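You operate a simulated robot arm through the tools that you are given. There is no shell and no other tool.

Carry out the task below with a simulated two-armed robot. There is one attempt and no reset: what you move stays moved.

## Task
On the fan bench, fold the blue napkin in half.

It is judged by the outcome, as a careful person would: the job done as asked, and still so three seconds after it is handed in. It fails if anything else is knocked over, pushed out of place, dropped, spilled or broken. Flat cloth is picked up by pressing the open fingertips on it (5 to 10 N) and closing them slowly along it; thin cloth reads only 2 to 8 mm in the jaws.

## Robot
Two 6-joint arms with two-finger parallel grippers on one trunk, on a base that moves. Base frame: it is fixed to the floor where the robot stands at the start and does not move with it; the origin is under the middle of the robot, x ahead of it, y to its left, z up; the surface under the hand at the start is at about z = 420. Units: mm, rad, N and s.
The left shoulder is at the start at [80, 216, 1199], the right one opposite. With the tool pointing down near the work surface each hand reaches from about 100 to 660 mm from the robot's upright axis, wherever it stands, measured 20 degrees to its own side. Places, roughly: blue napkin [500, -100, 400]; fan bench [500, 100, 400]. Payload 3.43 kg a hand.
The tool frame of a hand sits at the grasp point between the pads (the TCP): z along the fingers, y along the line on which they close. The tips reach 30 mm beyond it. Largest opening 94 mm; finger width 28, thickness 10; the body of the gripper, 50 by 96 mm, starts 55 mm behind the TCP.
Orientation is told as [roll, pitch, yaw] about the base's x, y, z axes, in that order, counted from this pose: with the fingers straight down and closing along the base's y, the tool's x points along the base's -x, its y along +y and its z along -z.

## Interface
- The arms move only by the tool send_rows. It takes "left_plan", "right_plan" or both (then of equal length, played together; a hand with none holds still); each is a list of rows, each a list of 3 entries, a list of its own where there are three numbers: the shift along the base's x, y, z in mm, then the turn, a rotation vector about the base's x, y, z in rad, then the closure, from 0 (fully open) to 1 (shut). In form: [[[dx, dy, dz], [rx, ry, rz], grip], ...]. A call has 1 to 20 rows; each row is the pose to reach, as a shift and turn from the pose commanded when the call began. Rows are played at 5 a second. More than 50 mm and 0.15 rad between two rows, or a gripper value outside its range, and nothing of the call is played. Where a pose cannot be reached the arm comes as near as it can. A force on the tool above 40 N (or 10 N above the force at the start of the call, whichever is more), or a blocked arm, ends the call early, and 0.2 s more pass. The fingers move at their own pace (about 72 mm/s each) and stop on an object; they squeeze with about 35 N. The grip force told is the motor's: it shows also when the fingers shut on nothing. Time passes only in rows, and 0.2 s behind the last, so rows that repeat a pose let the fingers close. It gives the time, the measured TCP pose, the force on the tool (base axes), the opening and the grip force at its end, in the units of the frame above (readings bear some noise), with the torque about the TCP (base axes, N m) and any sound that the robot's microphone picked up.
- Cameras (640 x 400 px; columns grow to the right, rows downward): "scene" is now at [93.2, 4.5, 1324.4]; the picture's right is [-0.04, -1.00, 0.00], its down [-0.93, 0.04, -0.36] and it looks along [0.36, -0.01, -0.93] (base axes); focal length 283 px, centre (320, 200). "left" rides on the left gripper at [76, -14, -102] in its tool frame; the picture's right is [0.18, 0.98, 0.00], its down [-0.75, 0.14, -0.64] and it looks along [-0.63, 0.12, 0.77] (tool axes); focal length 243 px, centre (320, 200). "right" rides on the right gripper at [76, 14, -103] in its tool frame; the picture's right is [-0.18, 0.98, 0.00], its down [-0.75, -0.14, -0.64] and it looks along [-0.63, -0.12, 0.77] (tool axes); focal length 243 px, centre (320, 200). There is no depth. A picture from a camera that has moved, and an enlarged one, comes with that camera's place and axes in the base frame and with its lens. The place of the scene camera against the robot may be out by one fixed shift of up to 18 mm in any direction.
- snapshot(camera): a new picture of that camera. It takes no simulated time.
- lift_body(by): slides the trunk up (or, below 0, down) by that many mm; the arms and the scene camera ride with it, the base frame stays. It gives what a move gives, with no picture.
- drive_base(legs): drives the robot by 1 to 6 legs, each [ahead, left, turn to the left] in mm, mm and rad, along the robot's own axes; the way and the turn of a leg run together, so that a leg with both is an arc; at most 1500 mm and 3.142 rad a leg. The arms and the cameras ride along, it lands a little off, and it stops where it bumps. It gives what a move gives.
- aim_head(pan, tilt): turns the head with the scene camera to pan (to the left, within 1.501 rad either way) and tilt (down, from -0.506 to 1.204), counted from straight ahead of the robot. It gives what a move gives.
- enlarge(camera, box): a new picture of the part [left, top, right, bottom] of that camera's present view, enlarged. It takes no simulated time.
- finish_job(): hands the job in; it is judged then, once.

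Places have to be worked out from the pictures, the camera data and where the tool is seen. Open the grippers and draw the arms clear of the work before you hand the job in, unless the task says otherwise.

The tools are called as a command line: name --argument value ..., lists and objects as JSON in quotes. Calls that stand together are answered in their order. send_rows: Moves the arms, as the interface text tells. Its arguments: {"type":"object","properties":{"left_plan":{"type":"array","items":{"type":"array"}},"right_plan":{"type":"array","items":{"type":"array"}}},"required":[]} The other tools are called the same way: lift_body (by) moves the trunk up or down; drive_base (legs) drives the base; aim_head (pan, tilt) turns the head that bears the scene camera; snapshot (camera) takes a picture; enlarge (camera, box) takes an enlarged picture of a part of a camera's view; finish_job () hands the job in.

At the start:

```text
time_s: 0.0
left_ee_pos: [457.0, 62.0, 643.7]
left_tcp_rot: [0.0, -0.002, -0.001]
left_force: [-0.8, 0.2, 0.6]
left_moment: [0.0, -0.01, 0.01]
left_grip_width: 93.8
left_grasp_force: 0.1
right_ee_pos: [375.9, -320.0, 595.8]
right_tcp_rot: [0.001, 0.0, 0.001]
right_force: [0.6, 0.1, -0.6]
right_moment: [0.0, -0.05, -0.05]
right_grip_width: 94.0
right_grasp_force: 0.1
trunk travel left (down, up): [-429.0, 411.0]
robot x, y, heading: [-1.2, -1.0, 0.0]
head pan, tilt (commanded): [-0.038, 1.201]
```

scene: 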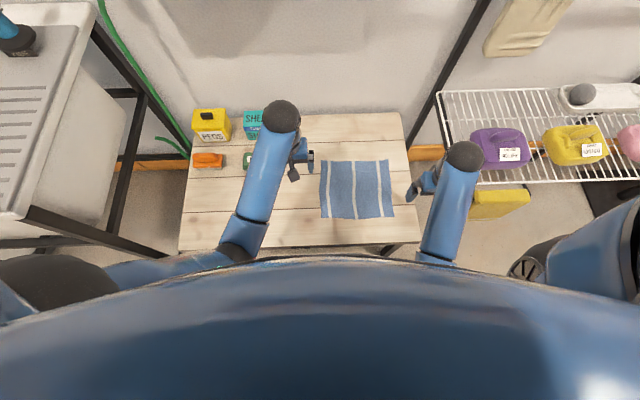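
right: 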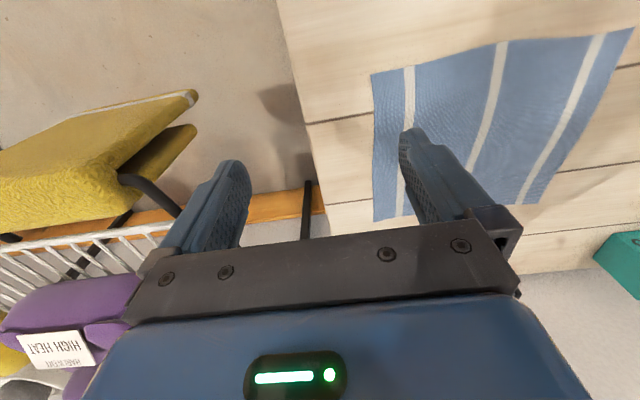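
left: 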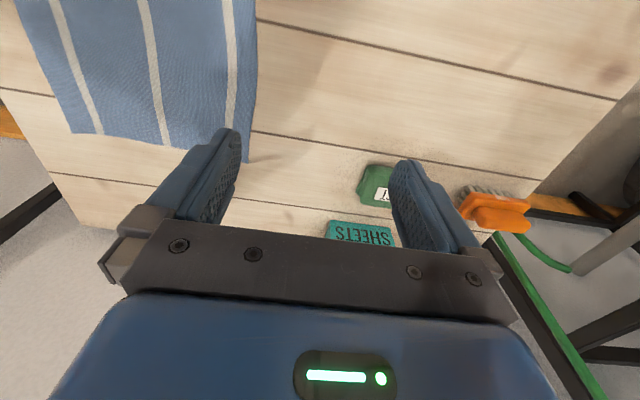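

I'll start with a close look at the napkin and the bench. From the wrist cameras I estimate the napkin at x 374–590, y −268 to −25, on a surface at about z = 420.

enlarge --camera "scene" --box '[170, 90, 430, 255]'

enlarge --camera "right" --box '[280, 0, 640, 225]'

enlarge --camera "left" --box '[0, 0, 320, 200]'

```text
2.42 times, centred on (300, 172) of scene
camera zoom: at [93.2, 4.5, 1324.4], right [-0.04, -1.0, 0.0], down [-0.93, 0.04, -0.36], along [0.36, -0.01, -0.93], focal length 686 px, centre (368, 267)
```

zoom: 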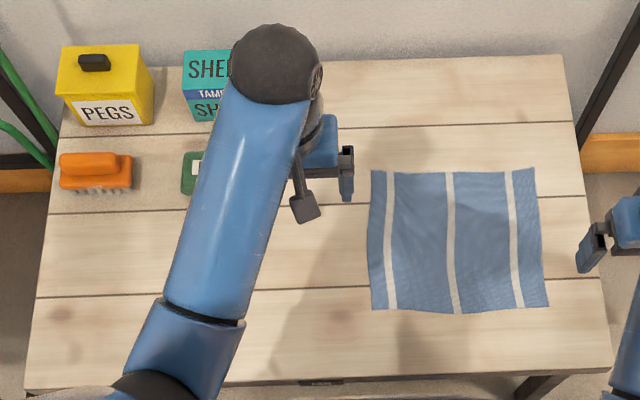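

```text
1.78 times, centred on (460, 112) of right
camera zoom: at [300.4, -306.5, 698.2], right [0.18, 0.98, 0.0], down [0.75, -0.14, 0.64], along [0.63, -0.12, -0.77], focal length 431 px, centre (71, 356)
```

zoom: 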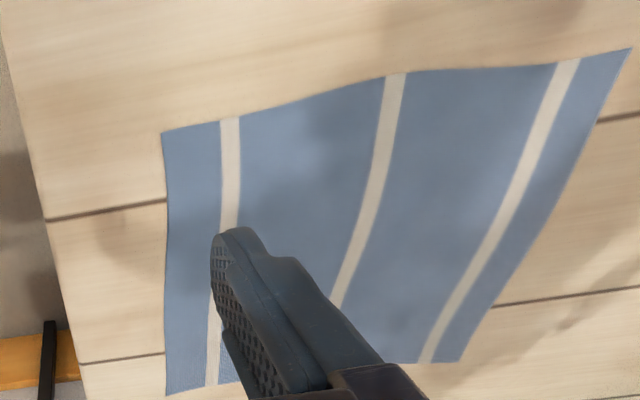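

```text
2.00 times, centred on (160, 100) of left
camera zoom: at [381.5, 48.3, 746.1], right [-0.18, 0.98, 0.0], down [0.75, 0.14, 0.64], along [0.63, 0.12, -0.77], focal length 485 px, centre (640, 400)
```

zoom: 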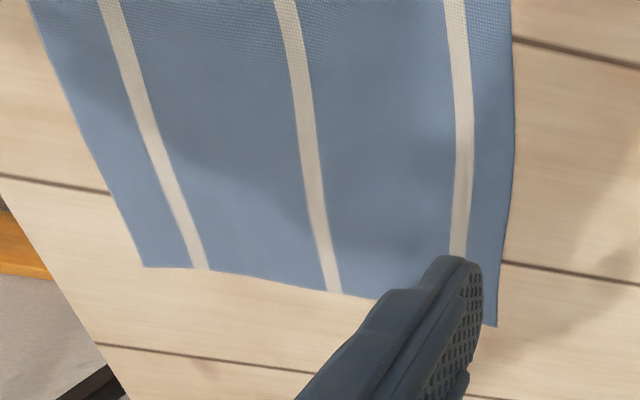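

The napkin lies nearly flat, about 218 mm in x by 246 mm in y. Its corners are near (371,−266), (374,−22), (588,−272) and (593,−25). I'll fold the near edge onto the far edge with both hands, starting by moving them above the two near corners with the fingers part closed.

send_rows --left_plan '[[[-12, -20, -24], [0, 0, 0], 0.2], [[-24, -40, -48], [0, 0, 0], 0.4], [[-35, -60, -72], [0, 0, 0], 0.574], [[-47, -79, -96], [0, 0, 0], 0.574], [[-59, -99, -120], [0, 0, 0], 0.574], [[-71, -119, -144], [0, 0, 0], 0.574], [[-71, -119, -144], [0, 0, 0], 0.574]]' --right_plan '[[[2, 15, -16], [0, 0, 0], 0.2], [[3, 30, -32], [0, 0, 0], 0.4], [[5, 45, -48], [0, 0, 0], 0.574], [[7, 59, -64], [0, 0, 0], 0.574], [[8, 74, -80], [0, 0, 0], 0.574], [[10, 89, -96], [0, 0, 0], 0.574], [[10, 89, -96], [0, 0, 0], 0.574]]'

```text
time_s: 1.6
left_ee_pos: [388.0, -57.9, 501.7]
left_tcp_rot: [0.0, -0.001, 0.0]
left_force: [0.3, 0.3, 0.1]
left_moment: [-0.01, 0.02, -0.02]
left_grip_width: 39.9
left_grasp_force: 0.1
right_ee_pos: [386.0, -230.7, 500.6]
right_tcp_rot: [-0.001, 0.001, -0.002]
right_force: [0.7, 0.4, -0.6]
right_moment: [0.0, 0.01, 0.03]
right_grip_width: 40.1
right_grasp_force: 0.1
trunk travel left (down, up): [-429.0, 411.0]
robot x, y, heading: [1.0, 1.1, 0.004]
head pan, tilt (commanded): [-0.038, 1.201]
```

The hands are above the near corners. I'll check how the fingertips line up with the cloth from all three cameras.

snapshot --camera "scene"

snapshot --camera "left"

snapshot --camera "right"

```text
taken
camera scene: at [93.0, 4.7, 1324.4], right [-0.04, -1.0, 0.0], down [-0.93, 0.04, -0.36], along [0.36, -0.01, -0.93], focal length 283 px, centre (320, 200)
```

scene: 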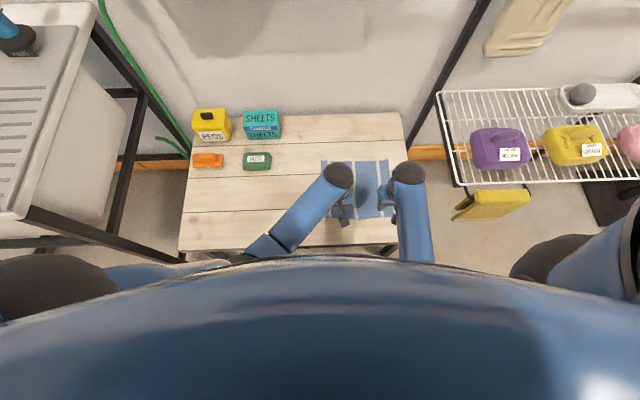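

```text
taken
camera left: at [312.4, -72.1, 603.4], right [-0.18, 0.98, 0.0], down [0.75, 0.14, 0.64], along [0.63, 0.12, -0.77], focal length 243 px, centre (320, 200)
```

left: 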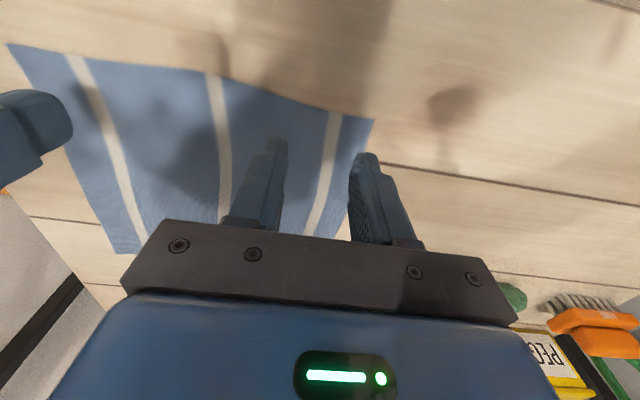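

```text
taken
camera right: at [310.1, -217.3, 601.1], right [0.18, 0.98, 0.0], down [0.75, -0.14, 0.64], along [0.63, -0.12, -0.77], focal length 243 px, centre (320, 200)
```

right: 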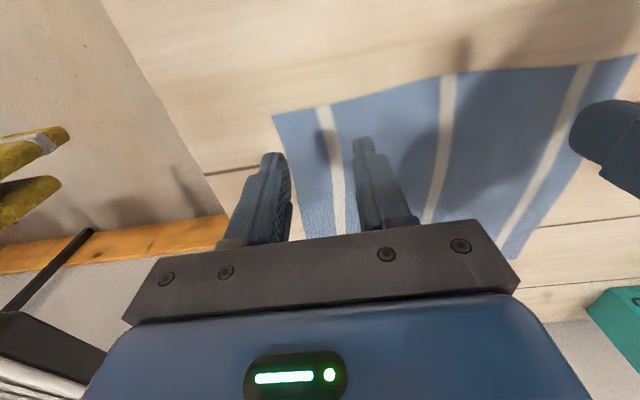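

Both wrist cameras agree on the near corners, at about (375,−20) and (372,−265). I'll nudge the hands to line up and descend to just above the cloth.

send_rows --left_plan '[[[-1, 2, -12], [0, 0, 0], 0.574], [[-2, 4, -24], [0, 0, 0], 0.574], [[-2, 4, -35], [0, 0, 0], 0.574], [[-2, 4, -44], [0, 0, 0], 0.574], [[-2, 4, -44], [0, 0, 0], 0.574]]' --right_plan '[[[-1, 0, -12], [0, 0, 0], 0.574], [[-2, 0, -24], [0, 0, 0], 0.574], [[-2, 0, -35], [0, 0, 0], 0.574], [[-2, 0, -44], [0, 0, 0], 0.574], [[-2, 0, -44], [0, 0, 0], 0.574]]'

```text
time_s: 2.8
left_ee_pos: [383.6, -53.1, 457.4]
left_tcp_rot: [0.001, 0.001, 0.0]
left_force: [-0.2, -0.5, -0.1]
left_moment: [0.01, -0.04, 0.01]
left_grip_width: 39.9
left_grasp_force: 0.1
right_ee_pos: [383.8, -231.3, 456.1]
right_tcp_rot: [0.0, 0.001, -0.001]
right_force: [0.4, 0.7, 0.2]
right_moment: [-0.01, 0.02, 0.04]
right_grip_width: 40.3
right_grasp_force: 0.2
trunk travel left (down, up): [-429.0, 411.0]
robot x, y, heading: [2.2, -0.5, -0.001]
head pan, tilt (commanded): [-0.038, 1.201]
```

There is no contact yet at TCP z ≈ 456, so I'll lower both hands slowly and watch the force.

send_rows --left_plan '[[[1, 0, -1], [0, 0, 0], 0.574], [[1, 0, -2], [0, 0, 0], 0.574], [[1, 0, -3], [0, 0, 0], 0.574], [[1, 0, -4], [0, 0, 0], 0.574], [[1, 0, -5], [0, 0, 0], 0.574], [[1, 0, -5], [0, 0, 0], 0.574]]' --right_plan '[[[0, 0, -1], [0, 0, 0], 0.574], [[0, 0, -2], [0, 0, 0], 0.574], [[0, 0, -3], [0, 0, 0], 0.574], [[0, 0, -4], [0, 0, 0], 0.574], [[0, 0, -5], [0, 0, 0], 0.574], [[0, 0, -5], [0, 0, 0], 0.574]]'

```text
time_s: 4.2
left_ee_pos: [384.6, -52.7, 451.2]
left_tcp_rot: [-0.001, -0.001, 0.0]
left_force: [0.2, -1.0, 0.7]
left_moment: [0.02, 0.03, 0.01]
left_grip_width: 40.0
left_grasp_force: 0.0
right_ee_pos: [384.2, -231.0, 452.2]
right_tcp_rot: [-0.002, 0.0, 0.0]
right_force: [0.3, 0.4, -0.1]
right_moment: [0.03, 0.02, 0.02]
right_grip_width: 39.8
right_grasp_force: 0.0
trunk travel left (down, up): [-429.0, 411.0]
robot x, y, heading: [0.1, 5.0, 0.001]
head pan, tilt (commanded): [-0.038, 1.201]
```

Still no clear contact at z ≈ 452, so I'll lower another 3 mm.

send_rows --left_plan '[[[0, 0, -1], [0, 0, 0], 0.574], [[0, 0, -2], [0, 0, 0], 0.574], [[0, 0, -3], [0, 0, 0], 0.574], [[0, 0, -3], [0, 0, 0], 0.574]]' --right_plan '[[[0, 0, -1], [0, 0, 0], 0.574], [[0, 0, -2], [0, 0, 0], 0.574], [[0, 0, -3], [0, 0, 0], 0.574], [[0, 0, -3], [0, 0, 0], 0.574]]'

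```text
time_s: 5.2
left_ee_pos: [384.1, -52.2, 452.2]
left_tcp_rot: [-0.003, -0.006, 0.0]
left_force: [-4.0, 6.2, 36.2]
left_moment: [0.59, 0.13, 0.05]
left_grip_width: 40.4
left_grasp_force: 0.0
right_ee_pos: [382.7, -230.5, 450.2]
right_tcp_rot: [-0.002, -0.004, -0.001]
right_force: [2.1, -1.5, 8.9]
right_moment: [-0.03, 0.04, -0.04]
right_grip_width: 39.9
right_grasp_force: 0.0
trunk travel left (down, up): [-429.0, 411.0]
robot x, y, heading: [1.1, -1.4, -0.0]
head pan, tilt (commanded): [-0.038, 1.201]
```

The right hand presses at about 9 N, which is right, but the left presses at 36 N. I'll ease the left up a little and hold the right.

send_rows --left_plan '[[[0, 0, 0.8], [0, 0, 0], 0.574], [[0, 0, 1.6], [0, 0, 0], 0.574], [[0, 0, 1.6], [0, 0, 0], 0.574]]'

```text
time_s: 6.0
left_ee_pos: [383.8, -53.0, 451.4]
left_tcp_rot: [-0.002, -0.003, 0.0]
left_force: [3.4, -1.2, 14.2]
left_moment: [0.17, -0.11, -0.02]
left_grip_width: 39.8
left_grasp_force: 0.1
right_ee_pos: [383.2, -230.2, 450.5]
right_tcp_rot: [-0.002, -0.006, 0.0]
right_force: [-2.3, 2.1, 29.3]
right_moment: [0.18, 0.24, -0.01]
right_grip_width: 39.5
right_grasp_force: 0.0
trunk travel left (down, up): [-429.0, 411.0]
robot x, y, heading: [4.6, 0.1, 0.006]
head pan, tilt (commanded): [-0.038, 1.201]
```

The right hand's force crept up to 29 N as it settled, while the left is at 14 N. I'll ease both up to reach the 5–10 N range.

send_rows --left_plan '[[[0, 0, 0.4], [0, 0, 0], 0.574], [[0, 0, 0.4], [0, 0, 0], 0.574], [[0, 0, 0.4], [0, 0, 0], 0.574]]' --right_plan '[[[0, 0, 0.8], [0, 0, 0], 0.574], [[0, 0, 1.4], [0, 0, 0], 0.574], [[0, 0, 1.4], [0, 0, 0], 0.574]]'

```text
time_s: 6.8
left_ee_pos: [383.8, -52.1, 450.8]
left_tcp_rot: [-0.002, -0.001, -0.001]
left_force: [-3.5, -1.7, 20.1]
left_moment: [0.19, 0.08, 0.02]
left_grip_width: 39.7
left_grasp_force: 0.1
right_ee_pos: [383.1, -231.0, 451.8]
right_tcp_rot: [0.0, -0.003, -0.001]
right_force: [3.4, 1.4, 15.2]
right_moment: [0.07, -0.06, -0.04]
right_grip_width: 40.1
right_grasp_force: 0.1
trunk travel left (down, up): [-429.0, 411.0]
robot x, y, heading: [-3.4, 0.6, -0.003]
head pan, tilt (commanded): [-0.038, 1.201]
```

The left is at 20 N and the right at 15 N, so I'll raise both a fraction more.

send_rows --left_plan '[[[0, 0, 0.6], [0, 0, 0], 0.574], [[0, 0, 0.6], [0, 0, 0], 0.574], [[0, 0, 0.6], [0, 0, 0], 0.574], [[0, 0, 0.6], [0, 0, 0], 0.574]]' --right_plan '[[[0, 0, 0.4], [0, 0, 0], 0.574], [[0, 0, 0.4], [0, 0, 0], 0.574], [[0, 0, 0.4], [0, 0, 0], 0.574], [[0, 0, 0.4], [0, 0, 0], 0.574]]'

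```text
time_s: 7.8
left_ee_pos: [383.5, -52.8, 450.9]
left_tcp_rot: [-0.001, -0.002, 0.0]
left_force: [-2.0, -1.5, 14.3]
left_moment: [0.09, 0.08, 0.03]
left_grip_width: 39.8
left_grasp_force: 0.0
right_ee_pos: [380.6, -231.9, 450.8]
right_tcp_rot: [0.001, -0.002, 0.0]
right_force: [1.1, 1.8, 10.7]
right_moment: [0.04, -0.03, 0.02]
right_grip_width: 40.1
right_grasp_force: 0.0
trunk travel left (down, up): [-429.0, 411.0]
robot x, y, heading: [0.3, 0.8, -0.003]
head pan, tilt (commanded): [-0.038, 1.201]
```

The forces are now 14 N and 11 N. I'll take off a last fraction of a millimetre and then close both grippers slowly along the cloth.

send_rows --left_plan '[[[0, 0, 0.5], [0, 0, 0], 0.574], [[0, 0, 0.5], [0, 0, 0], 0.574], [[0, 0, 0.5], [0, 0, 0], 0.6], [[0, 0, 0.5], [0, 0, 0], 0.63], [[0, 0, 0.5], [0, 0, 0], 0.66], [[0, 0, 0.5], [0, 0, 0], 0.69], [[0, 0, 0.5], [0, 0, 0], 0.72], [[0, 0, 0.5], [0, 0, 0], 0.75], [[0, 0, 0.5], [0, 0, 0], 0.78], [[0, 0, 0.5], [0, 0, 0], 0.81], [[0, 0, 0.5], [0, 0, 0], 0.84], [[0, 0, 0.5], [0, 0, 0], 0.87], [[0, 0, 0.5], [0, 0, 0], 0.9], [[0, 0, 0.5], [0, 0, 0], 0.93], [[0, 0, 0.5], [0, 0, 0], 0.96], [[0, 0, 0.5], [0, 0, 0], 1.0], [[0, 0, 0.5], [0, 0, 0], 1.0], [[0, 0, 0.5], [0, 0, 0], 1.0]]' --right_plan '[[[0, 0, 0.2], [0, 0, 0], 0.574], [[0, 0, 0.2], [0, 0, 0], 0.574], [[0, 0, 0.2], [0, 0, 0], 0.6], [[0, 0, 0.2], [0, 0, 0], 0.63], [[0, 0, 0.2], [0, 0, 0], 0.66], [[0, 0, 0.2], [0, 0, 0], 0.69], [[0, 0, 0.2], [0, 0, 0], 0.72], [[0, 0, 0.2], [0, 0, 0], 0.75], [[0, 0, 0.2], [0, 0, 0], 0.78], [[0, 0, 0.2], [0, 0, 0], 0.81], [[0, 0, 0.2], [0, 0, 0], 0.84], [[0, 0, 0.2], [0, 0, 0], 0.87], [[0, 0, 0.2], [0, 0, 0], 0.9], [[0, 0, 0.2], [0, 0, 0], 0.93], [[0, 0, 0.2], [0, 0, 0], 0.96], [[0, 0, 0.2], [0, 0, 0], 1.0], [[0, 0, 0.2], [0, 0, 0], 1.0], [[0, 0, 0.2], [0, 0, 0], 1.0]]'

```text
time_s: 11.6
left_ee_pos: [383.6, -52.7, 453.0]
left_tcp_rot: [-0.003, -0.001, 0.002]
left_force: [-0.6, -19.4, -0.1]
left_moment: [-0.59, 0.01, -0.04]
left_grip_width: 7.2
left_grasp_force: 34.5
right_ee_pos: [383.2, -230.1, 451.2]
right_tcp_rot: [0.001, -0.001, 0.0]
right_force: [1.6, 20.4, 6.8]
right_moment: [0.64, -0.06, 0.05]
right_grip_width: 1.6
right_grasp_force: 35.4
trunk travel left (down, up): [-429.0, 411.0]
robot x, y, heading: [-1.7, -1.3, 0.001]
head pan, tilt (commanded): [-0.038, 1.201]
```

The left reads 7.2 mm and the right 1.6 mm. Opposite side forces of about 20 N suggest the cloth is taut between the two hands, so I'll check with pictures.

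snapshot --camera "left"

snapshot --camera "right"

enlarge --camera "scene" --box '[290, 140, 430, 228]'

```text
taken
camera left: at [309.3, -66.8, 553.4], right [-0.18, 0.98, 0.0], down [0.75, 0.14, 0.64], along [0.63, 0.12, -0.77], focal length 243 px, centre (320, 200)
```

left: 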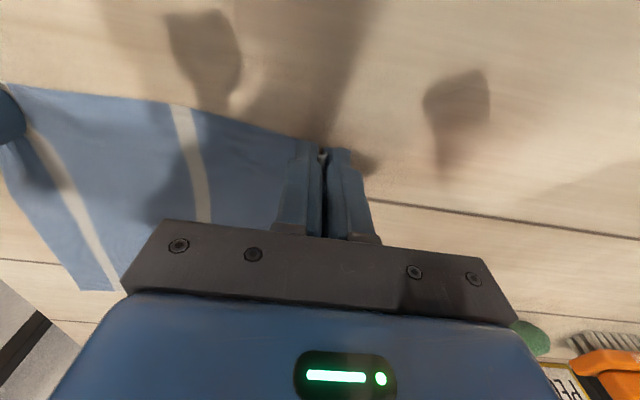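

```text
taken
camera right: at [308.0, -217.0, 552.5], right [0.18, 0.98, 0.0], down [0.75, -0.14, 0.64], along [0.63, -0.12, -0.77], focal length 243 px, centre (320, 200)
```

right: 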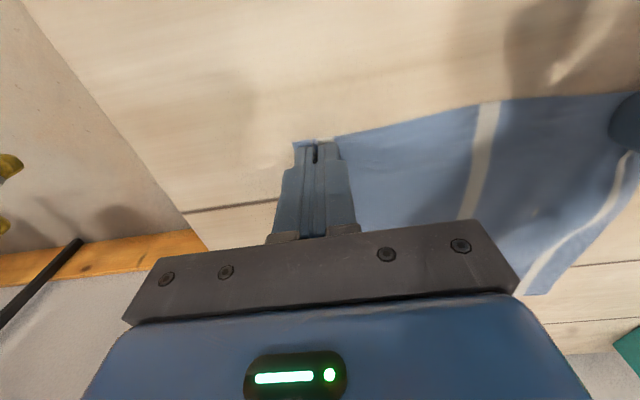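

```text
4.55 times, centred on (360, 184) of scene
camera zoom: at [92.6, 5.0, 1324.5], right [-0.04, -1.0, 0.0], down [-0.93, 0.04, -0.36], along [0.36, -0.01, -0.93], focal length 1287 px, centre (138, 273)
```

zoom: 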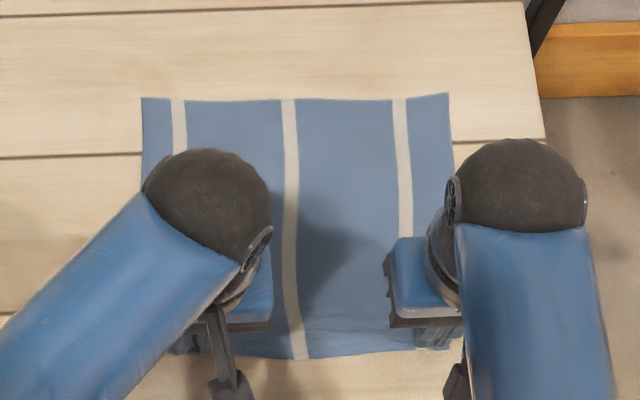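

Both hands seem to have pinched the cloth near the corners. I'll zoom in on the fingertips to confirm.

enlarge --camera "right" --box '[260, 120, 400, 208]'

enlarge --camera "left" --box '[250, 120, 390, 208]'

```text
4.55 times, centred on (330, 164) of right
camera zoom: at [308.0, -217.0, 552.5], right [0.18, 0.98, 0.0], down [0.75, -0.14, 0.64], along [0.63, -0.12, -0.77], focal length 1103 px, centre (274, 364)
```

zoom: 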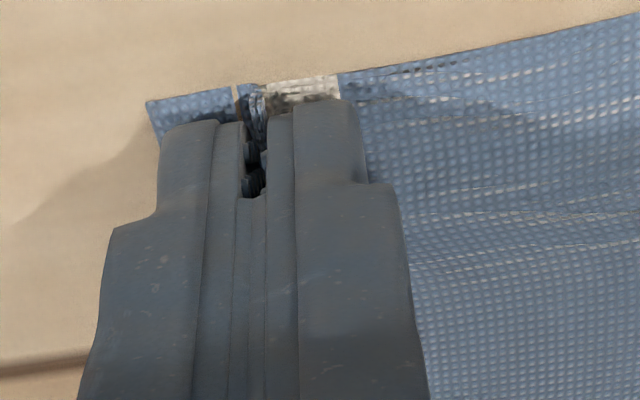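

```text
4.55 times, centred on (320, 164) of left
camera zoom: at [309.3, -66.8, 553.4], right [-0.18, 0.98, 0.0], down [0.75, 0.14, 0.64], along [0.63, 0.12, -0.77], focal length 1103 px, centre (320, 364)
```

zoom: 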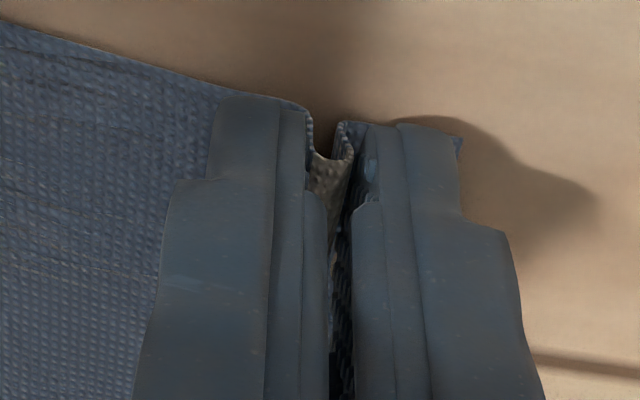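

Both jaws hold cloth, but each covers about 26 mm of it. Carried far-ward without flipping, those corners would double back on themselves. A far-to-near fold with the tool pitching forward flips the edge properly, so I'll open the fingers slowly to spread the cloth out again.

send_rows --left_plan '[[[0, 0, 0], [0, 0, 0], 0.95], [[0, 0, 0], [0, 0, 0], 0.9], [[0, 0, 0], [0, 0, 0], 0.86], [[0, 0, 0], [0, 0, 0], 0.82], [[0, 0, 0], [0, 0, 0], 0.78], [[0, 0, 0], [0, 0, 0], 0.74], [[0, 0, 0], [0, 0, 0], 0.7], [[0, 0, 0], [0, 0, 0], 0.66], [[0, 0, 0], [0, 0, 0], 0.62], [[0, 0, 0], [0, 0, 0], 0.574], [[0, 0, 0], [0, 0, 0], 0.55]]' --right_plan '[[[0, 0, 0], [0, 0, 0], 0.95], [[0, 0, 0], [0, 0, 0], 0.9], [[0, 0, 0], [0, 0, 0], 0.86], [[0, 0, 0], [0, 0, 0], 0.82], [[0, 0, 0], [0, 0, 0], 0.78], [[0, 0, 0], [0, 0, 0], 0.74], [[0, 0, 0], [0, 0, 0], 0.7], [[0, 0, 0], [0, 0, 0], 0.66], [[0, 0, 0], [0, 0, 0], 0.62], [[0, 0, 0], [0, 0, 0], 0.574], [[0, 0, 0], [0, 0, 0], 0.55]]'

snapshot --camera "left"

snapshot --camera "right"

```text
time_s: 14.0
left_ee_pos: [382.5, -52.7, 451.6]
left_tcp_rot: [0.0, -0.002, 0.0]
left_force: [0.1, -1.6, 2.3]
left_moment: [0.01, -0.01, 0.0]
left_grip_width: 41.0
left_grasp_force: 0.0
right_ee_pos: [384.1, -231.3, 452.0]
right_tcp_rot: [-0.001, -0.002, 0.0]
right_force: [-0.7, -2.3, 8.7]
right_moment: [0.14, 0.01, -0.03]
right_grip_width: 41.1
right_grasp_force: 0.1
trunk travel left (down, up): [-429.0, 411.0]
robot x, y, heading: [3.2, 0.0, -0.002]
head pan, tilt (commanded): [-0.038, 1.201]
```

```text
taken
camera left: at [308.9, -66.3, 553.1], right [-0.18, 0.98, 0.0], down [0.75, 0.14, 0.64], along [0.63, 0.12, -0.77], focal length 243 px, centre (320, 200)
```

left: 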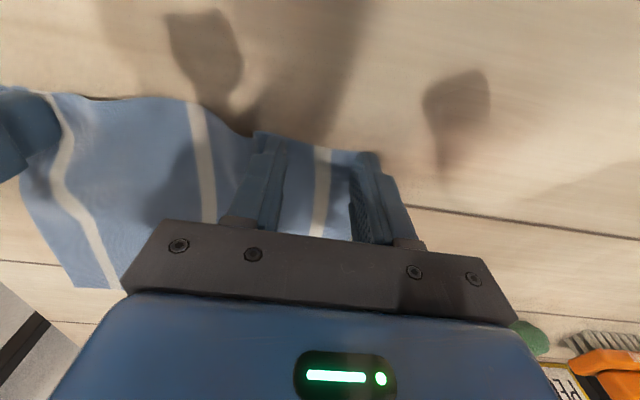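

```text
taken
camera right: at [307.9, -217.5, 552.6], right [0.18, 0.98, 0.0], down [0.75, -0.14, 0.64], along [0.63, -0.12, -0.77], focal length 243 px, centre (320, 200)
```

right: 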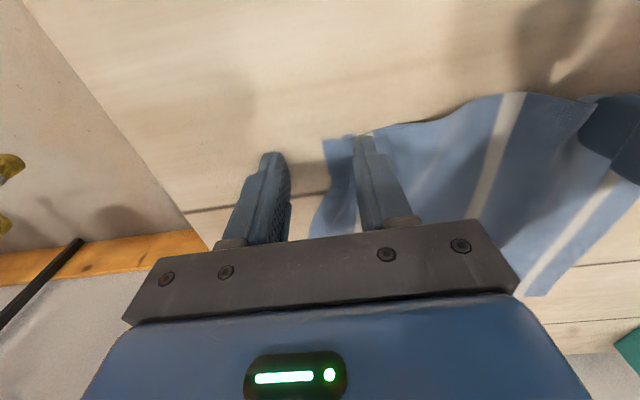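

The left side spread out well. On the right, the corner stayed pulled in by about 25 mm. I'll lift both hands clear to see how the cloth lies.

send_rows --left_plan '[[[0, 0, 15], [0, 0, 0], 0.55], [[0, 0, 35], [0, 0, 0], 0.55], [[-10, 30, 75], [0, 0, 0], 0.55], [[-15, 70, 100], [0, 0, 0], 0.55], [[-15, 110, 110], [0, 0, 0], 0.55], [[-15, 110, 110], [0, 0, 0], 0.55]]' --right_plan '[[[0, 0, 15], [0, 0, 0], 0.55], [[0, 0, 35], [0, 0, 0], 0.55], [[-10, -20, 75], [0, 0, 0], 0.55], [[-15, -50, 100], [0, 0, 0], 0.55], [[-15, -75, 110], [0, 0, 0], 0.55], [[-15, -75, 110], [0, 0, 0], 0.55]]'

enlarge --camera "scene" --box '[270, 130, 430, 230]'

snapshot --camera "right"

snapshot --camera "left"

```text
refused: row 3 steps farther than a row can; nothing moved
```

```text
4.00 times, centred on (350, 180) of scene
camera zoom: at [92.2, 4.7, 1324.5], right [-0.04, -1.0, 0.0], down [-0.93, 0.04, -0.36], along [0.36, -0.01, -0.93], focal length 1132 px, centre (200, 280)
```

zoom: 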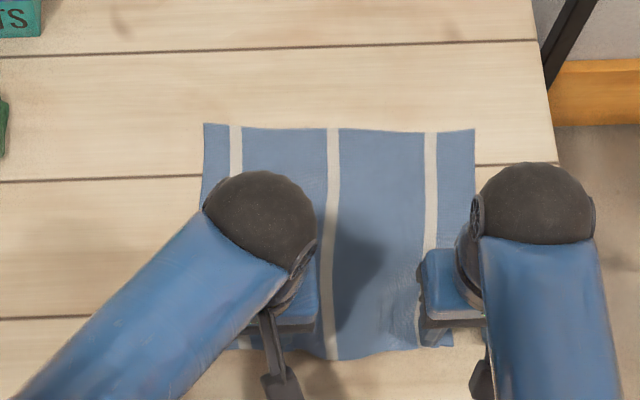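

```text
taken
camera right: at [307.9, -217.5, 552.6], right [0.18, 0.98, 0.0], down [0.75, -0.14, 0.64], along [0.63, -0.12, -0.77], focal length 243 px, centre (320, 200)
```

right: 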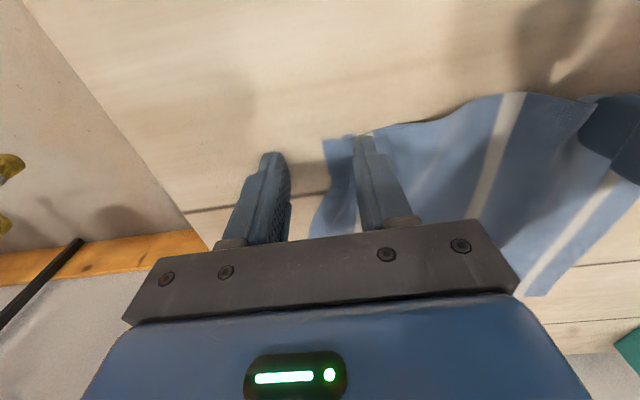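

```text
taken
camera left: at [308.9, -66.3, 553.1], right [-0.18, 0.98, 0.0], down [0.75, 0.14, 0.64], along [0.63, 0.12, -0.77], focal length 243 px, centre (320, 200)
```

left: 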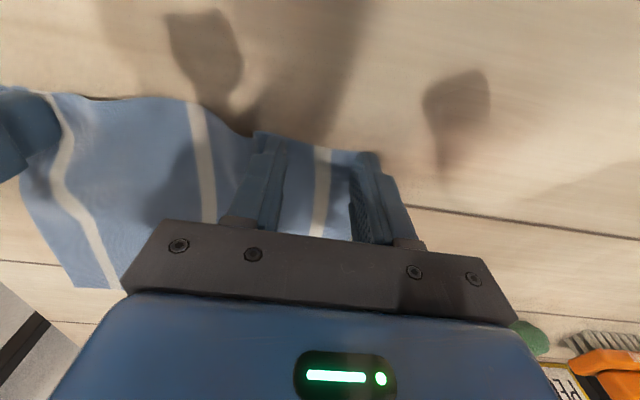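

One step was too long, so nothing moved. The near-right corner now sits at about (372,−227), some 38 mm in from where it was. The right hand's inner finger is still pressing on the cloth, so I'll use it to drag the corner back outward while the left hand holds its corner.

send_rows --right_plan '[[[0, -4, 0], [0, 0, 0], 0.55], [[0, -8, 0], [0, 0, 0], 0.55], [[0, -12, 0], [0, 0, 0], 0.55], [[0, -16, 0], [0, 0, 0], 0.55], [[0, -20, 0], [0, 0, 0], 0.55], [[0, -24, 0], [0, 0, 0], 0.55], [[0, -28, 0], [0, 0, 0], 0.55], [[0, -32, 0], [0, 0, 0], 0.55], [[0, -36, 0], [0, 0, 0], 0.55], [[0, -36, 0], [0, 0, 0], 0.55]]'

snapshot --camera "right"

```text
time_s: 16.2
left_ee_pos: [384.8, -52.4, 451.4]
left_tcp_rot: [-0.002, -0.002, -0.001]
left_force: [-0.3, -0.7, 1.9]
left_moment: [-0.02, -0.04, 0.0]
left_grip_width: 42.2
left_grasp_force: 0.1
right_ee_pos: [383.3, -266.7, 451.2]
right_tcp_rot: [-0.002, 0.0, 0.001]
right_force: [0.9, 2.2, 8.1]
right_moment: [0.26, -0.03, 0.02]
right_grip_width: 44.3
right_grasp_force: 1.7
trunk travel left (down, up): [-429.0, 411.0]
robot x, y, heading: [0.7, 5.1, 0.005]
head pan, tilt (commanded): [-0.038, 1.201]
```

```text
taken
camera right: at [307.5, -253.5, 552.7], right [0.18, 0.98, 0.0], down [0.75, -0.14, 0.64], along [0.63, -0.12, -0.77], focal length 243 px, centre (320, 200)
```

right: 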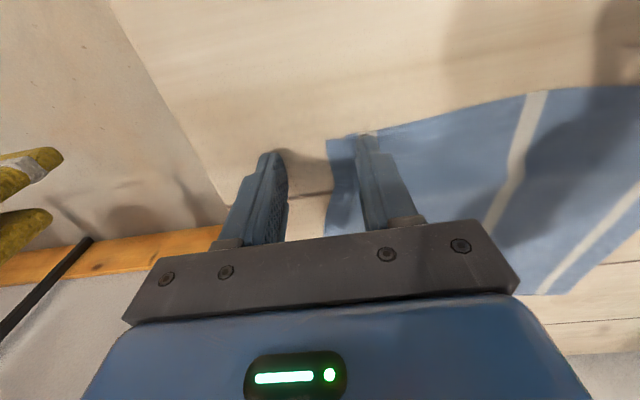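

Dragging restored the near-right corner to about y = −262, and the near edge is smooth again. Now I'll lift both hands clear and look at the far edge.

send_rows --left_plan '[[[0, 0, 10], [0, 0, 0], 0.55], [[0, 0, 30], [0, 0, 0], 0.55], [[0, 0, 60], [0, 0, 0], 0.574], [[0, 0, 80], [0, 0, 0], 0.574], [[30, 0, 80], [0, 0, 0], 0.574], [[70, 0, 80], [0, 0, 0], 0.574], [[110, 0, 80], [0, 0, 0], 0.574], [[110, 0, 80], [0, 0, 0], 0.574]]' --right_plan '[[[0, 0, 10], [0, 0, 0], 0.55], [[0, 0, 30], [0, 0, 0], 0.55], [[0, 0, 60], [0, 0, 0], 0.574], [[0, 0, 80], [0, 0, 0], 0.574], [[30, 10, 80], [0, 0, 0], 0.574], [[70, 22, 80], [0, 0, 0], 0.574], [[110, 34, 80], [0, 0, 0], 0.574], [[110, 34, 80], [0, 0, 0], 0.574]]'

snapshot --camera "right"

snapshot --camera "left"

snapshot --camera "scene"

```text
time_s: 18.0
left_ee_pos: [493.2, -52.0, 531.5]
left_tcp_rot: [0.0, -0.002, 0.001]
left_force: [-0.7, 0.1, 0.5]
left_moment: [0.04, 0.0, 0.01]
left_grip_width: 40.0
left_grasp_force: 0.0
right_ee_pos: [494.3, -235.1, 532.3]
right_tcp_rot: [0.0, -0.002, -0.001]
right_force: [0.2, -0.6, 0.7]
right_moment: [0.03, 0.0, 0.01]
right_grip_width: 40.1
right_grasp_force: 0.0
trunk travel left (down, up): [-429.0, 411.0]
robot x, y, heading: [0.6, -0.3, -0.001]
head pan, tilt (commanded): [-0.038, 1.201]
```

```text
taken
camera right: at [418.6, -220.6, 633.7], right [0.18, 0.98, 0.0], down [0.75, -0.14, 0.64], along [0.63, -0.12, -0.77], focal length 243 px, centre (320, 200)
```

right: 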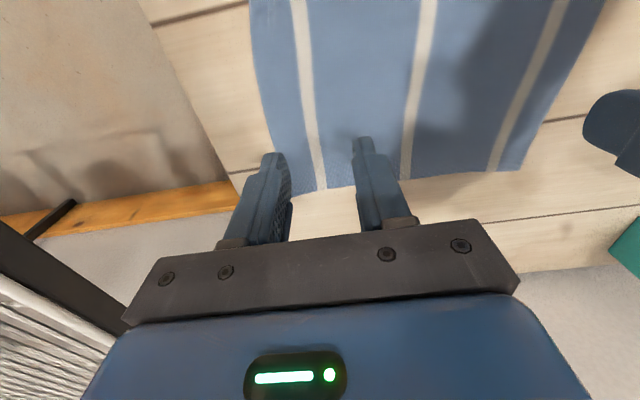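

```text
taken
camera left: at [418.7, -66.7, 632.7], right [-0.18, 0.98, 0.0], down [0.75, 0.14, 0.64], along [0.63, 0.12, -0.77], focal length 243 px, centre (320, 200)
```

left: 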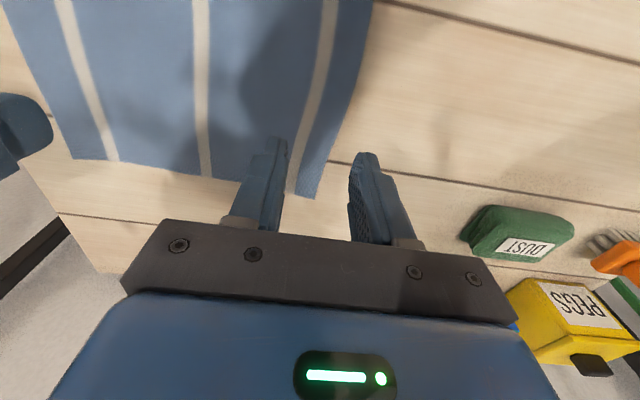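

```text
taken
camera scene: at [92.0, 4.5, 1324.5], right [-0.04, -1.0, 0.0], down [-0.93, 0.04, -0.36], along [0.36, -0.01, -0.93], focal length 283 px, centre (320, 200)
```

scene: 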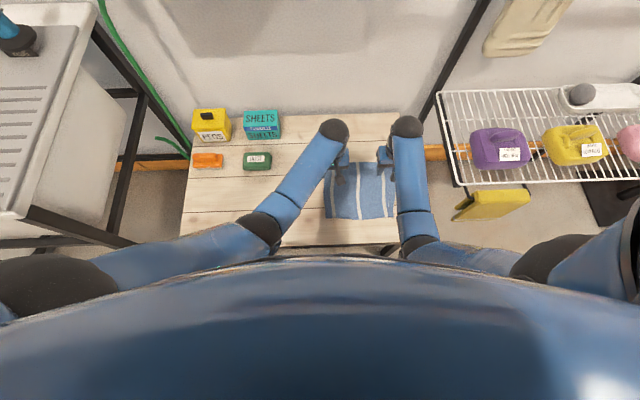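

The far corners now read about (590,−42) and (583,−285), so the cloth shifted slightly to the right. I'll check the near edge from the scene camera too.

enlarge --camera "scene" --box '[300, 140, 428, 220]'

```text
5.00 times, centred on (364, 180) of scene
camera zoom: at [92.0, 4.5, 1324.5], right [-0.04, -1.0, 0.0], down [-0.93, 0.04, -0.36], along [0.36, -0.01, -0.93], focal length 1416 px, centre (100, 300)
```

zoom: 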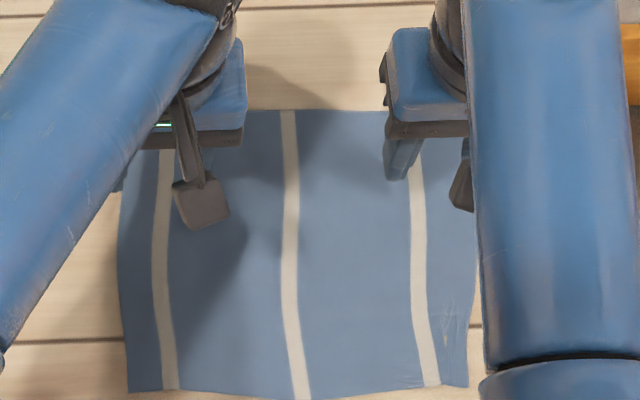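

The near corners are at about (376,−33) and (371,−262). I'll move above the far corners so the fingers overlap the far edge by only about 11 mm, with a 32 mm opening.

send_rows --left_plan '[[[35, -7, 0], [0, 0, 0], 0.66], [[70, -14, 0], [0, 0, 0], 0.66], [[100, -20, 0], [0, 0, 0], 0.66], [[100, -20, -25], [0, 0, 0], 0.66], [[100, -20, -50], [0, 0, 0], 0.66], [[100, -20, -61], [0, 0, 0], 0.66], [[100, -20, -61], [0, 0, 0], 0.66]]' --right_plan '[[[33, -7, 0], [0, 0, 0], 0.66], [[66, -14, 0], [0, 0, 0], 0.66], [[93, -20, 0], [0, 0, 0], 0.66], [[93, -20, -25], [0, 0, 0], 0.66], [[93, -20, -50], [0, 0, 0], 0.66], [[93, -20, -62], [0, 0, 0], 0.66], [[93, -20, -62], [0, 0, 0], 0.66]]'

snapshot --camera "right"

snapshot --camera "left"

```text
time_s: 19.6
left_ee_pos: [567.4, -57.9, 498.1]
left_tcp_rot: [-0.001, 0.0, -0.001]
left_force: [-0.3, 0.1, 0.4]
left_moment: [0.06, -0.02, 0.02]
left_grip_width: 31.9
left_grasp_force: 0.0
left hand out of reach, approached as far as the arm can: row 3, 4, 5, 6, 7
right_ee_pos: [587.3, -252.6, 469.6]
right_tcp_rot: [0.0, 0.0, 0.001]
right_force: [-0.6, 0.0, 0.8]
right_moment: [0.03, -0.02, 0.02]
right_grip_width: 32.1
right_grasp_force: 0.0
trunk travel left (down, up): [-429.0, 411.0]
robot x, y, heading: [-1.3, 0.8, -0.005]
head pan, tilt (commanded): [-0.038, 1.201]
```

```text
taken
camera right: at [511.8, -238.9, 571.0], right [0.18, 0.98, 0.0], down [0.75, -0.14, 0.64], along [0.63, -0.12, -0.77], focal length 243 px, centre (320, 200)
```

right: 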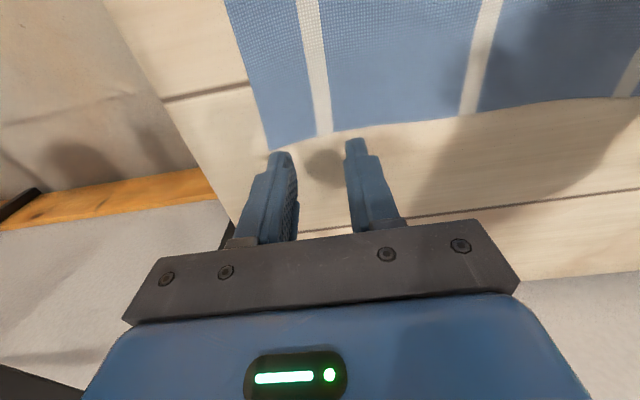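

```text
taken
camera left: at [492.0, -72.0, 599.1], right [-0.18, 0.98, 0.0], down [0.75, 0.14, 0.64], along [0.63, 0.12, -0.77], focal length 243 px, centre (320, 200)
```

left: 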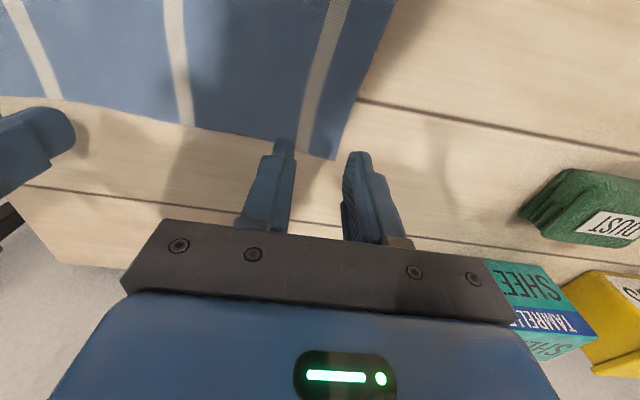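

The left hand can't reach the far-left corner vertically and stopped at x ≈ 567. Lowering the trunk will extend horizontal reach, so I'll first raise and retract both hands to make room.

send_rows --left_plan '[[[-12, 2, 32], [0, 0, 0], 0.66], [[-24, 4, 64], [0, 0, 0], 0.66], [[-36, 6, 96], [0, 0, 0], 0.66], [[-48, 8, 128], [0, 0, 0], 0.66], [[-60, 10, 155], [0, 0, 0], 0.66], [[-60, 10, 155], [0, 0, 0], 0.66]]' --right_plan '[[[-12, 0, 32], [0, 0, 0], 0.66], [[-24, 0, 64], [0, 0, 0], 0.66], [[-36, 0, 96], [0, 0, 0], 0.66], [[-48, 0, 128], [0, 0, 0], 0.66], [[-60, 0, 155], [0, 0, 0], 0.66], [[-60, 0, 155], [0, 0, 0], 0.66]]'

```text
time_s: 21.0
left_ee_pos: [507.5, -47.8, 651.5]
left_tcp_rot: [0.0, 0.001, 0.001]
left_force: [-0.5, 0.3, 0.2]
left_moment: [0.03, 0.02, -0.02]
left_grip_width: 32.0
left_grasp_force: 0.0
right_ee_pos: [527.6, -253.0, 623.4]
right_tcp_rot: [0.001, 0.0, -0.001]
right_force: [0.3, 0.2, -0.3]
right_moment: [0.01, -0.01, -0.01]
right_grip_width: 32.1
right_grasp_force: 0.2
trunk travel left (down, up): [-429.0, 411.0]
robot x, y, heading: [-0.7, 1.5, 0.0]
head pan, tilt (commanded): [-0.038, 1.201]
```

Both hands are well clear. I'll lower the trunk by 60 mm and check for any contact before going on.

lift_body --by -60

snapshot --camera "scene"

```text
time_s: 22.0
left_ee_pos: [507.6, -48.4, 592.2]
left_tcp_rot: [0.0, 0.0, 0.0]
left_force: [0.9, 0.2, 0.5]
left_moment: [0.01, -0.05, 0.0]
left_grip_width: 32.0
left_grasp_force: 0.0
right_ee_pos: [527.2, -254.6, 564.2]
right_tcp_rot: [0.001, 0.001, 0.002]
right_force: [-0.8, 0.2, -0.4]
right_moment: [-0.02, 0.02, 0.01]
right_grip_width: 32.3
right_grasp_force: 0.2
trunk travel left (down, up): [-369.0, 471.0]
robot x, y, heading: [1.5, 3.3, -0.0]
head pan, tilt (commanded): [-0.038, 1.201]
```

```text
taken
camera scene: at [93.1, 4.5, 1264.5], right [-0.04, -1.0, 0.0], down [-0.93, 0.04, -0.36], along [0.36, -0.01, -0.93], focal length 283 px, centre (320, 200)
```

scene: 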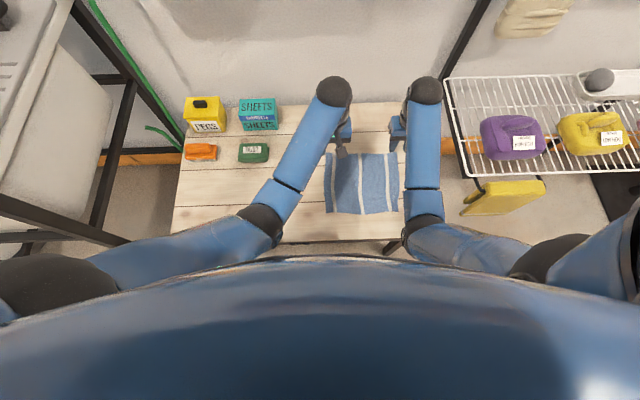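

Nothing was touched. I'll lower the trunk another 60 mm for reach margin.

lift_body --by -60

```text
time_s: 23.0
left_ee_pos: [508.6, -48.0, 532.5]
left_tcp_rot: [-0.001, 0.001, 0.0]
left_force: [0.0, -0.3, 0.1]
left_moment: [-0.03, -0.02, -0.01]
left_grip_width: 32.0
left_grasp_force: 0.1
right_ee_pos: [526.2, -252.6, 503.8]
right_tcp_rot: [0.0, 0.0, 0.0]
right_force: [0.1, -0.2, 0.2]
right_moment: [-0.03, 0.01, -0.02]
right_grip_width: 32.0
right_grasp_force: 0.0
trunk travel left (down, up): [-309.0, 531.0]
robot x, y, heading: [-1.1, -1.2, -0.001]
head pan, tilt (commanded): [-0.038, 1.201]
```

With the latest poses the far corners are at about (592,−41) and (585,−287). I'll move the hands over them, stopping just above the cloth.

send_rows --left_plan '[[[30, -8, 0], [0, 0, 0], 0.66], [[60, -16, 0], [0, 0, 0], 0.66], [[87, -23, 0], [0, 0, 0], 0.66], [[87, -23, -25], [0, 0, 0], 0.66], [[87, -23, -50], [0, 0, 0], 0.66], [[87, -23, -67], [0, 0, 0], 0.66], [[87, -23, -67], [0, 0, 0], 0.66]]' --right_plan '[[[20, -1, 0], [0, 0, 0], 0.66], [[40, -3, 0], [0, 0, 0], 0.66], [[61, -4, 0], [0, 0, 0], 0.66], [[61, -4, -15], [0, 0, 0], 0.66], [[61, -4, -30], [0, 0, 0], 0.66], [[61, -4, -39], [0, 0, 0], 0.66], [[61, -4, -39], [0, 0, 0], 0.66]]'

snapshot --camera "right"

snapshot --camera "left"

```text
time_s: 24.6
left_ee_pos: [596.0, -72.2, 465.1]
left_tcp_rot: [0.0, -0.001, -0.001]
left_force: [0.3, 0.7, 0.7]
left_moment: [0.0, -0.01, 0.0]
left_grip_width: 32.0
left_grasp_force: 0.1
right_ee_pos: [587.4, -256.4, 464.5]
right_tcp_rot: [0.0, -0.001, 0.0]
right_force: [0.4, 0.3, -0.3]
right_moment: [0.0, 0.0, -0.04]
right_grip_width: 32.3
right_grasp_force: 0.1
trunk travel left (down, up): [-309.0, 531.0]
robot x, y, heading: [2.2, -1.4, 0.002]
head pan, tilt (commanded): [-0.038, 1.201]
```

```text
taken
camera right: at [512.1, -243.7, 565.0], right [0.18, 0.98, 0.0], down [0.75, -0.14, 0.64], along [0.63, -0.12, -0.77], focal length 243 px, centre (320, 200)
```

right: 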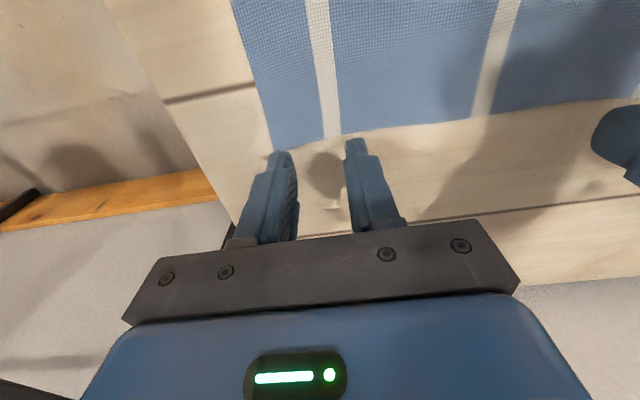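

```text
taken
camera left: at [520.5, -86.7, 565.3], right [-0.18, 0.98, 0.0], down [0.75, 0.14, 0.64], along [0.63, 0.12, -0.77], focal length 243 px, centre (320, 200)
```

left: 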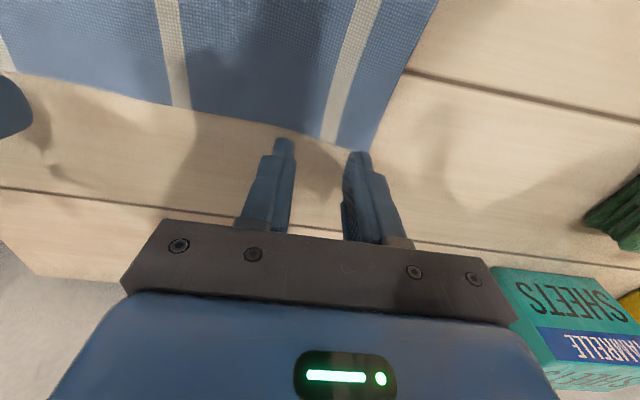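

The alignment is close; I'll shift the left hand back 4 mm and the right back 3 mm for a 10–11 mm overlap. Then I'll lower both to just above contact at TCP z ≈ 453.

send_rows --left_plan '[[[-2, 0, -3], [0, 0, 0], 0.66], [[-4, 0, -6], [0, 0, 0], 0.66], [[-4, 0, -9], [0, 0, 0], 0.66], [[-4, 0, -11], [0, 0, 0], 0.66], [[-4, 0, -12.5], [0, 0, 0], 0.66], [[-4, 0, -12.5], [0, 0, 0], 0.66], [[-4, 0, -12.5], [0, 0, 0], 0.66]]' --right_plan '[[[-1, -1, -3], [0, 0, 0], 0.66], [[-3, -2, -6], [0, 0, 0], 0.66], [[-3, -2, -9], [0, 0, 0], 0.66], [[-3, -2, -11], [0, 0, 0], 0.66], [[-3, -2, -12.5], [0, 0, 0], 0.66], [[-3, -2, -12.5], [0, 0, 0], 0.66], [[-3, -2, -12.5], [0, 0, 0], 0.66]]'

```text
time_s: 26.2
left_ee_pos: [591.3, -71.4, 452.5]
left_tcp_rot: [0.0, 0.001, 0.0]
left_force: [-0.6, 0.3, -0.1]
left_moment: [0.0, 0.02, -0.02]
left_grip_width: 31.9
left_grasp_force: 0.1
right_ee_pos: [583.7, -259.5, 452.0]
right_tcp_rot: [0.0, 0.001, 0.0]
right_force: [0.2, 0.5, 0.6]
right_moment: [0.02, -0.01, 0.02]
right_grip_width: 32.0
right_grasp_force: 0.0
trunk travel left (down, up): [-309.0, 531.0]
robot x, y, heading: [0.3, -3.3, 0.002]
head pan, tilt (commanded): [-0.038, 1.201]
```

No contact yet at about 452, so I'll go down 1.2 mm more, slowly.

send_rows --left_plan '[[[0, 0, -0.6], [0, 0, 0], 0.66], [[0, 0, -1.2], [0, 0, 0], 0.66], [[0, 0, -1.2], [0, 0, 0], 0.66], [[0, 0, -1.2], [0, 0, 0], 0.66], [[0, 0, -1.2], [0, 0, 0], 0.66]]' --right_plan '[[[0, 0, -0.6], [0, 0, 0], 0.66], [[0, 0, -1.2], [0, 0, 0], 0.66], [[0, 0, -1.2], [0, 0, 0], 0.66], [[0, 0, -1.2], [0, 0, 0], 0.66], [[0, 0, -1.2], [0, 0, 0], 0.66]]'

```text
time_s: 27.4
left_ee_pos: [590.5, -72.0, 452.3]
left_tcp_rot: [0.0, -0.002, 0.0]
left_force: [0.7, -0.3, 1.4]
left_moment: [-0.01, 0.0, -0.01]
left_grip_width: 31.9
left_grasp_force: 0.0
right_ee_pos: [585.4, -258.8, 451.7]
right_tcp_rot: [-0.001, -0.001, 0.001]
right_force: [0.3, -0.5, 6.6]
right_moment: [0.01, 0.05, 0.02]
right_grip_width: 31.7
right_grasp_force: 0.0
trunk travel left (down, up): [-309.0, 531.0]
robot x, y, heading: [2.3, 0.9, 0.004]
head pan, tilt (commanded): [-0.038, 1.201]
```

The right hand is at 6.6 N and the left is just touching. I'll press the left 0.5 mm more and the right 0.1 mm.

send_rows --left_plan '[[[0, 0, -0.5], [0, 0, 0], 0.66], [[0, 0, -0.5], [0, 0, 0], 0.66], [[0, 0, -0.5], [0, 0, 0], 0.66], [[0, 0, -0.5], [0, 0, 0], 0.66]]' --right_plan '[[[0, 0, -0.1], [0, 0, 0], 0.66], [[0, 0, -0.1], [0, 0, 0], 0.66], [[0, 0, -0.1], [0, 0, 0], 0.66], [[0, 0, -0.1], [0, 0, 0], 0.66]]'

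```text
time_s: 28.4
left_ee_pos: [590.2, -71.6, 451.4]
left_tcp_rot: [0.0, -0.003, 0.001]
left_force: [-0.8, -0.9, 6.5]
left_moment: [0.01, 0.1, 0.02]
left_grip_width: 32.0
left_grasp_force: 0.1
right_ee_pos: [584.9, -258.8, 450.8]
right_tcp_rot: [0.0, -0.002, 0.0]
right_force: [1.3, -0.5, 5.4]
right_moment: [0.02, 0.04, 0.0]
right_grip_width: 32.3
right_grasp_force: 0.1
trunk travel left (down, up): [-309.0, 531.0]
robot x, y, heading: [-2.1, -0.8, 0.003]
head pan, tilt (commanded): [-0.038, 1.201]
```

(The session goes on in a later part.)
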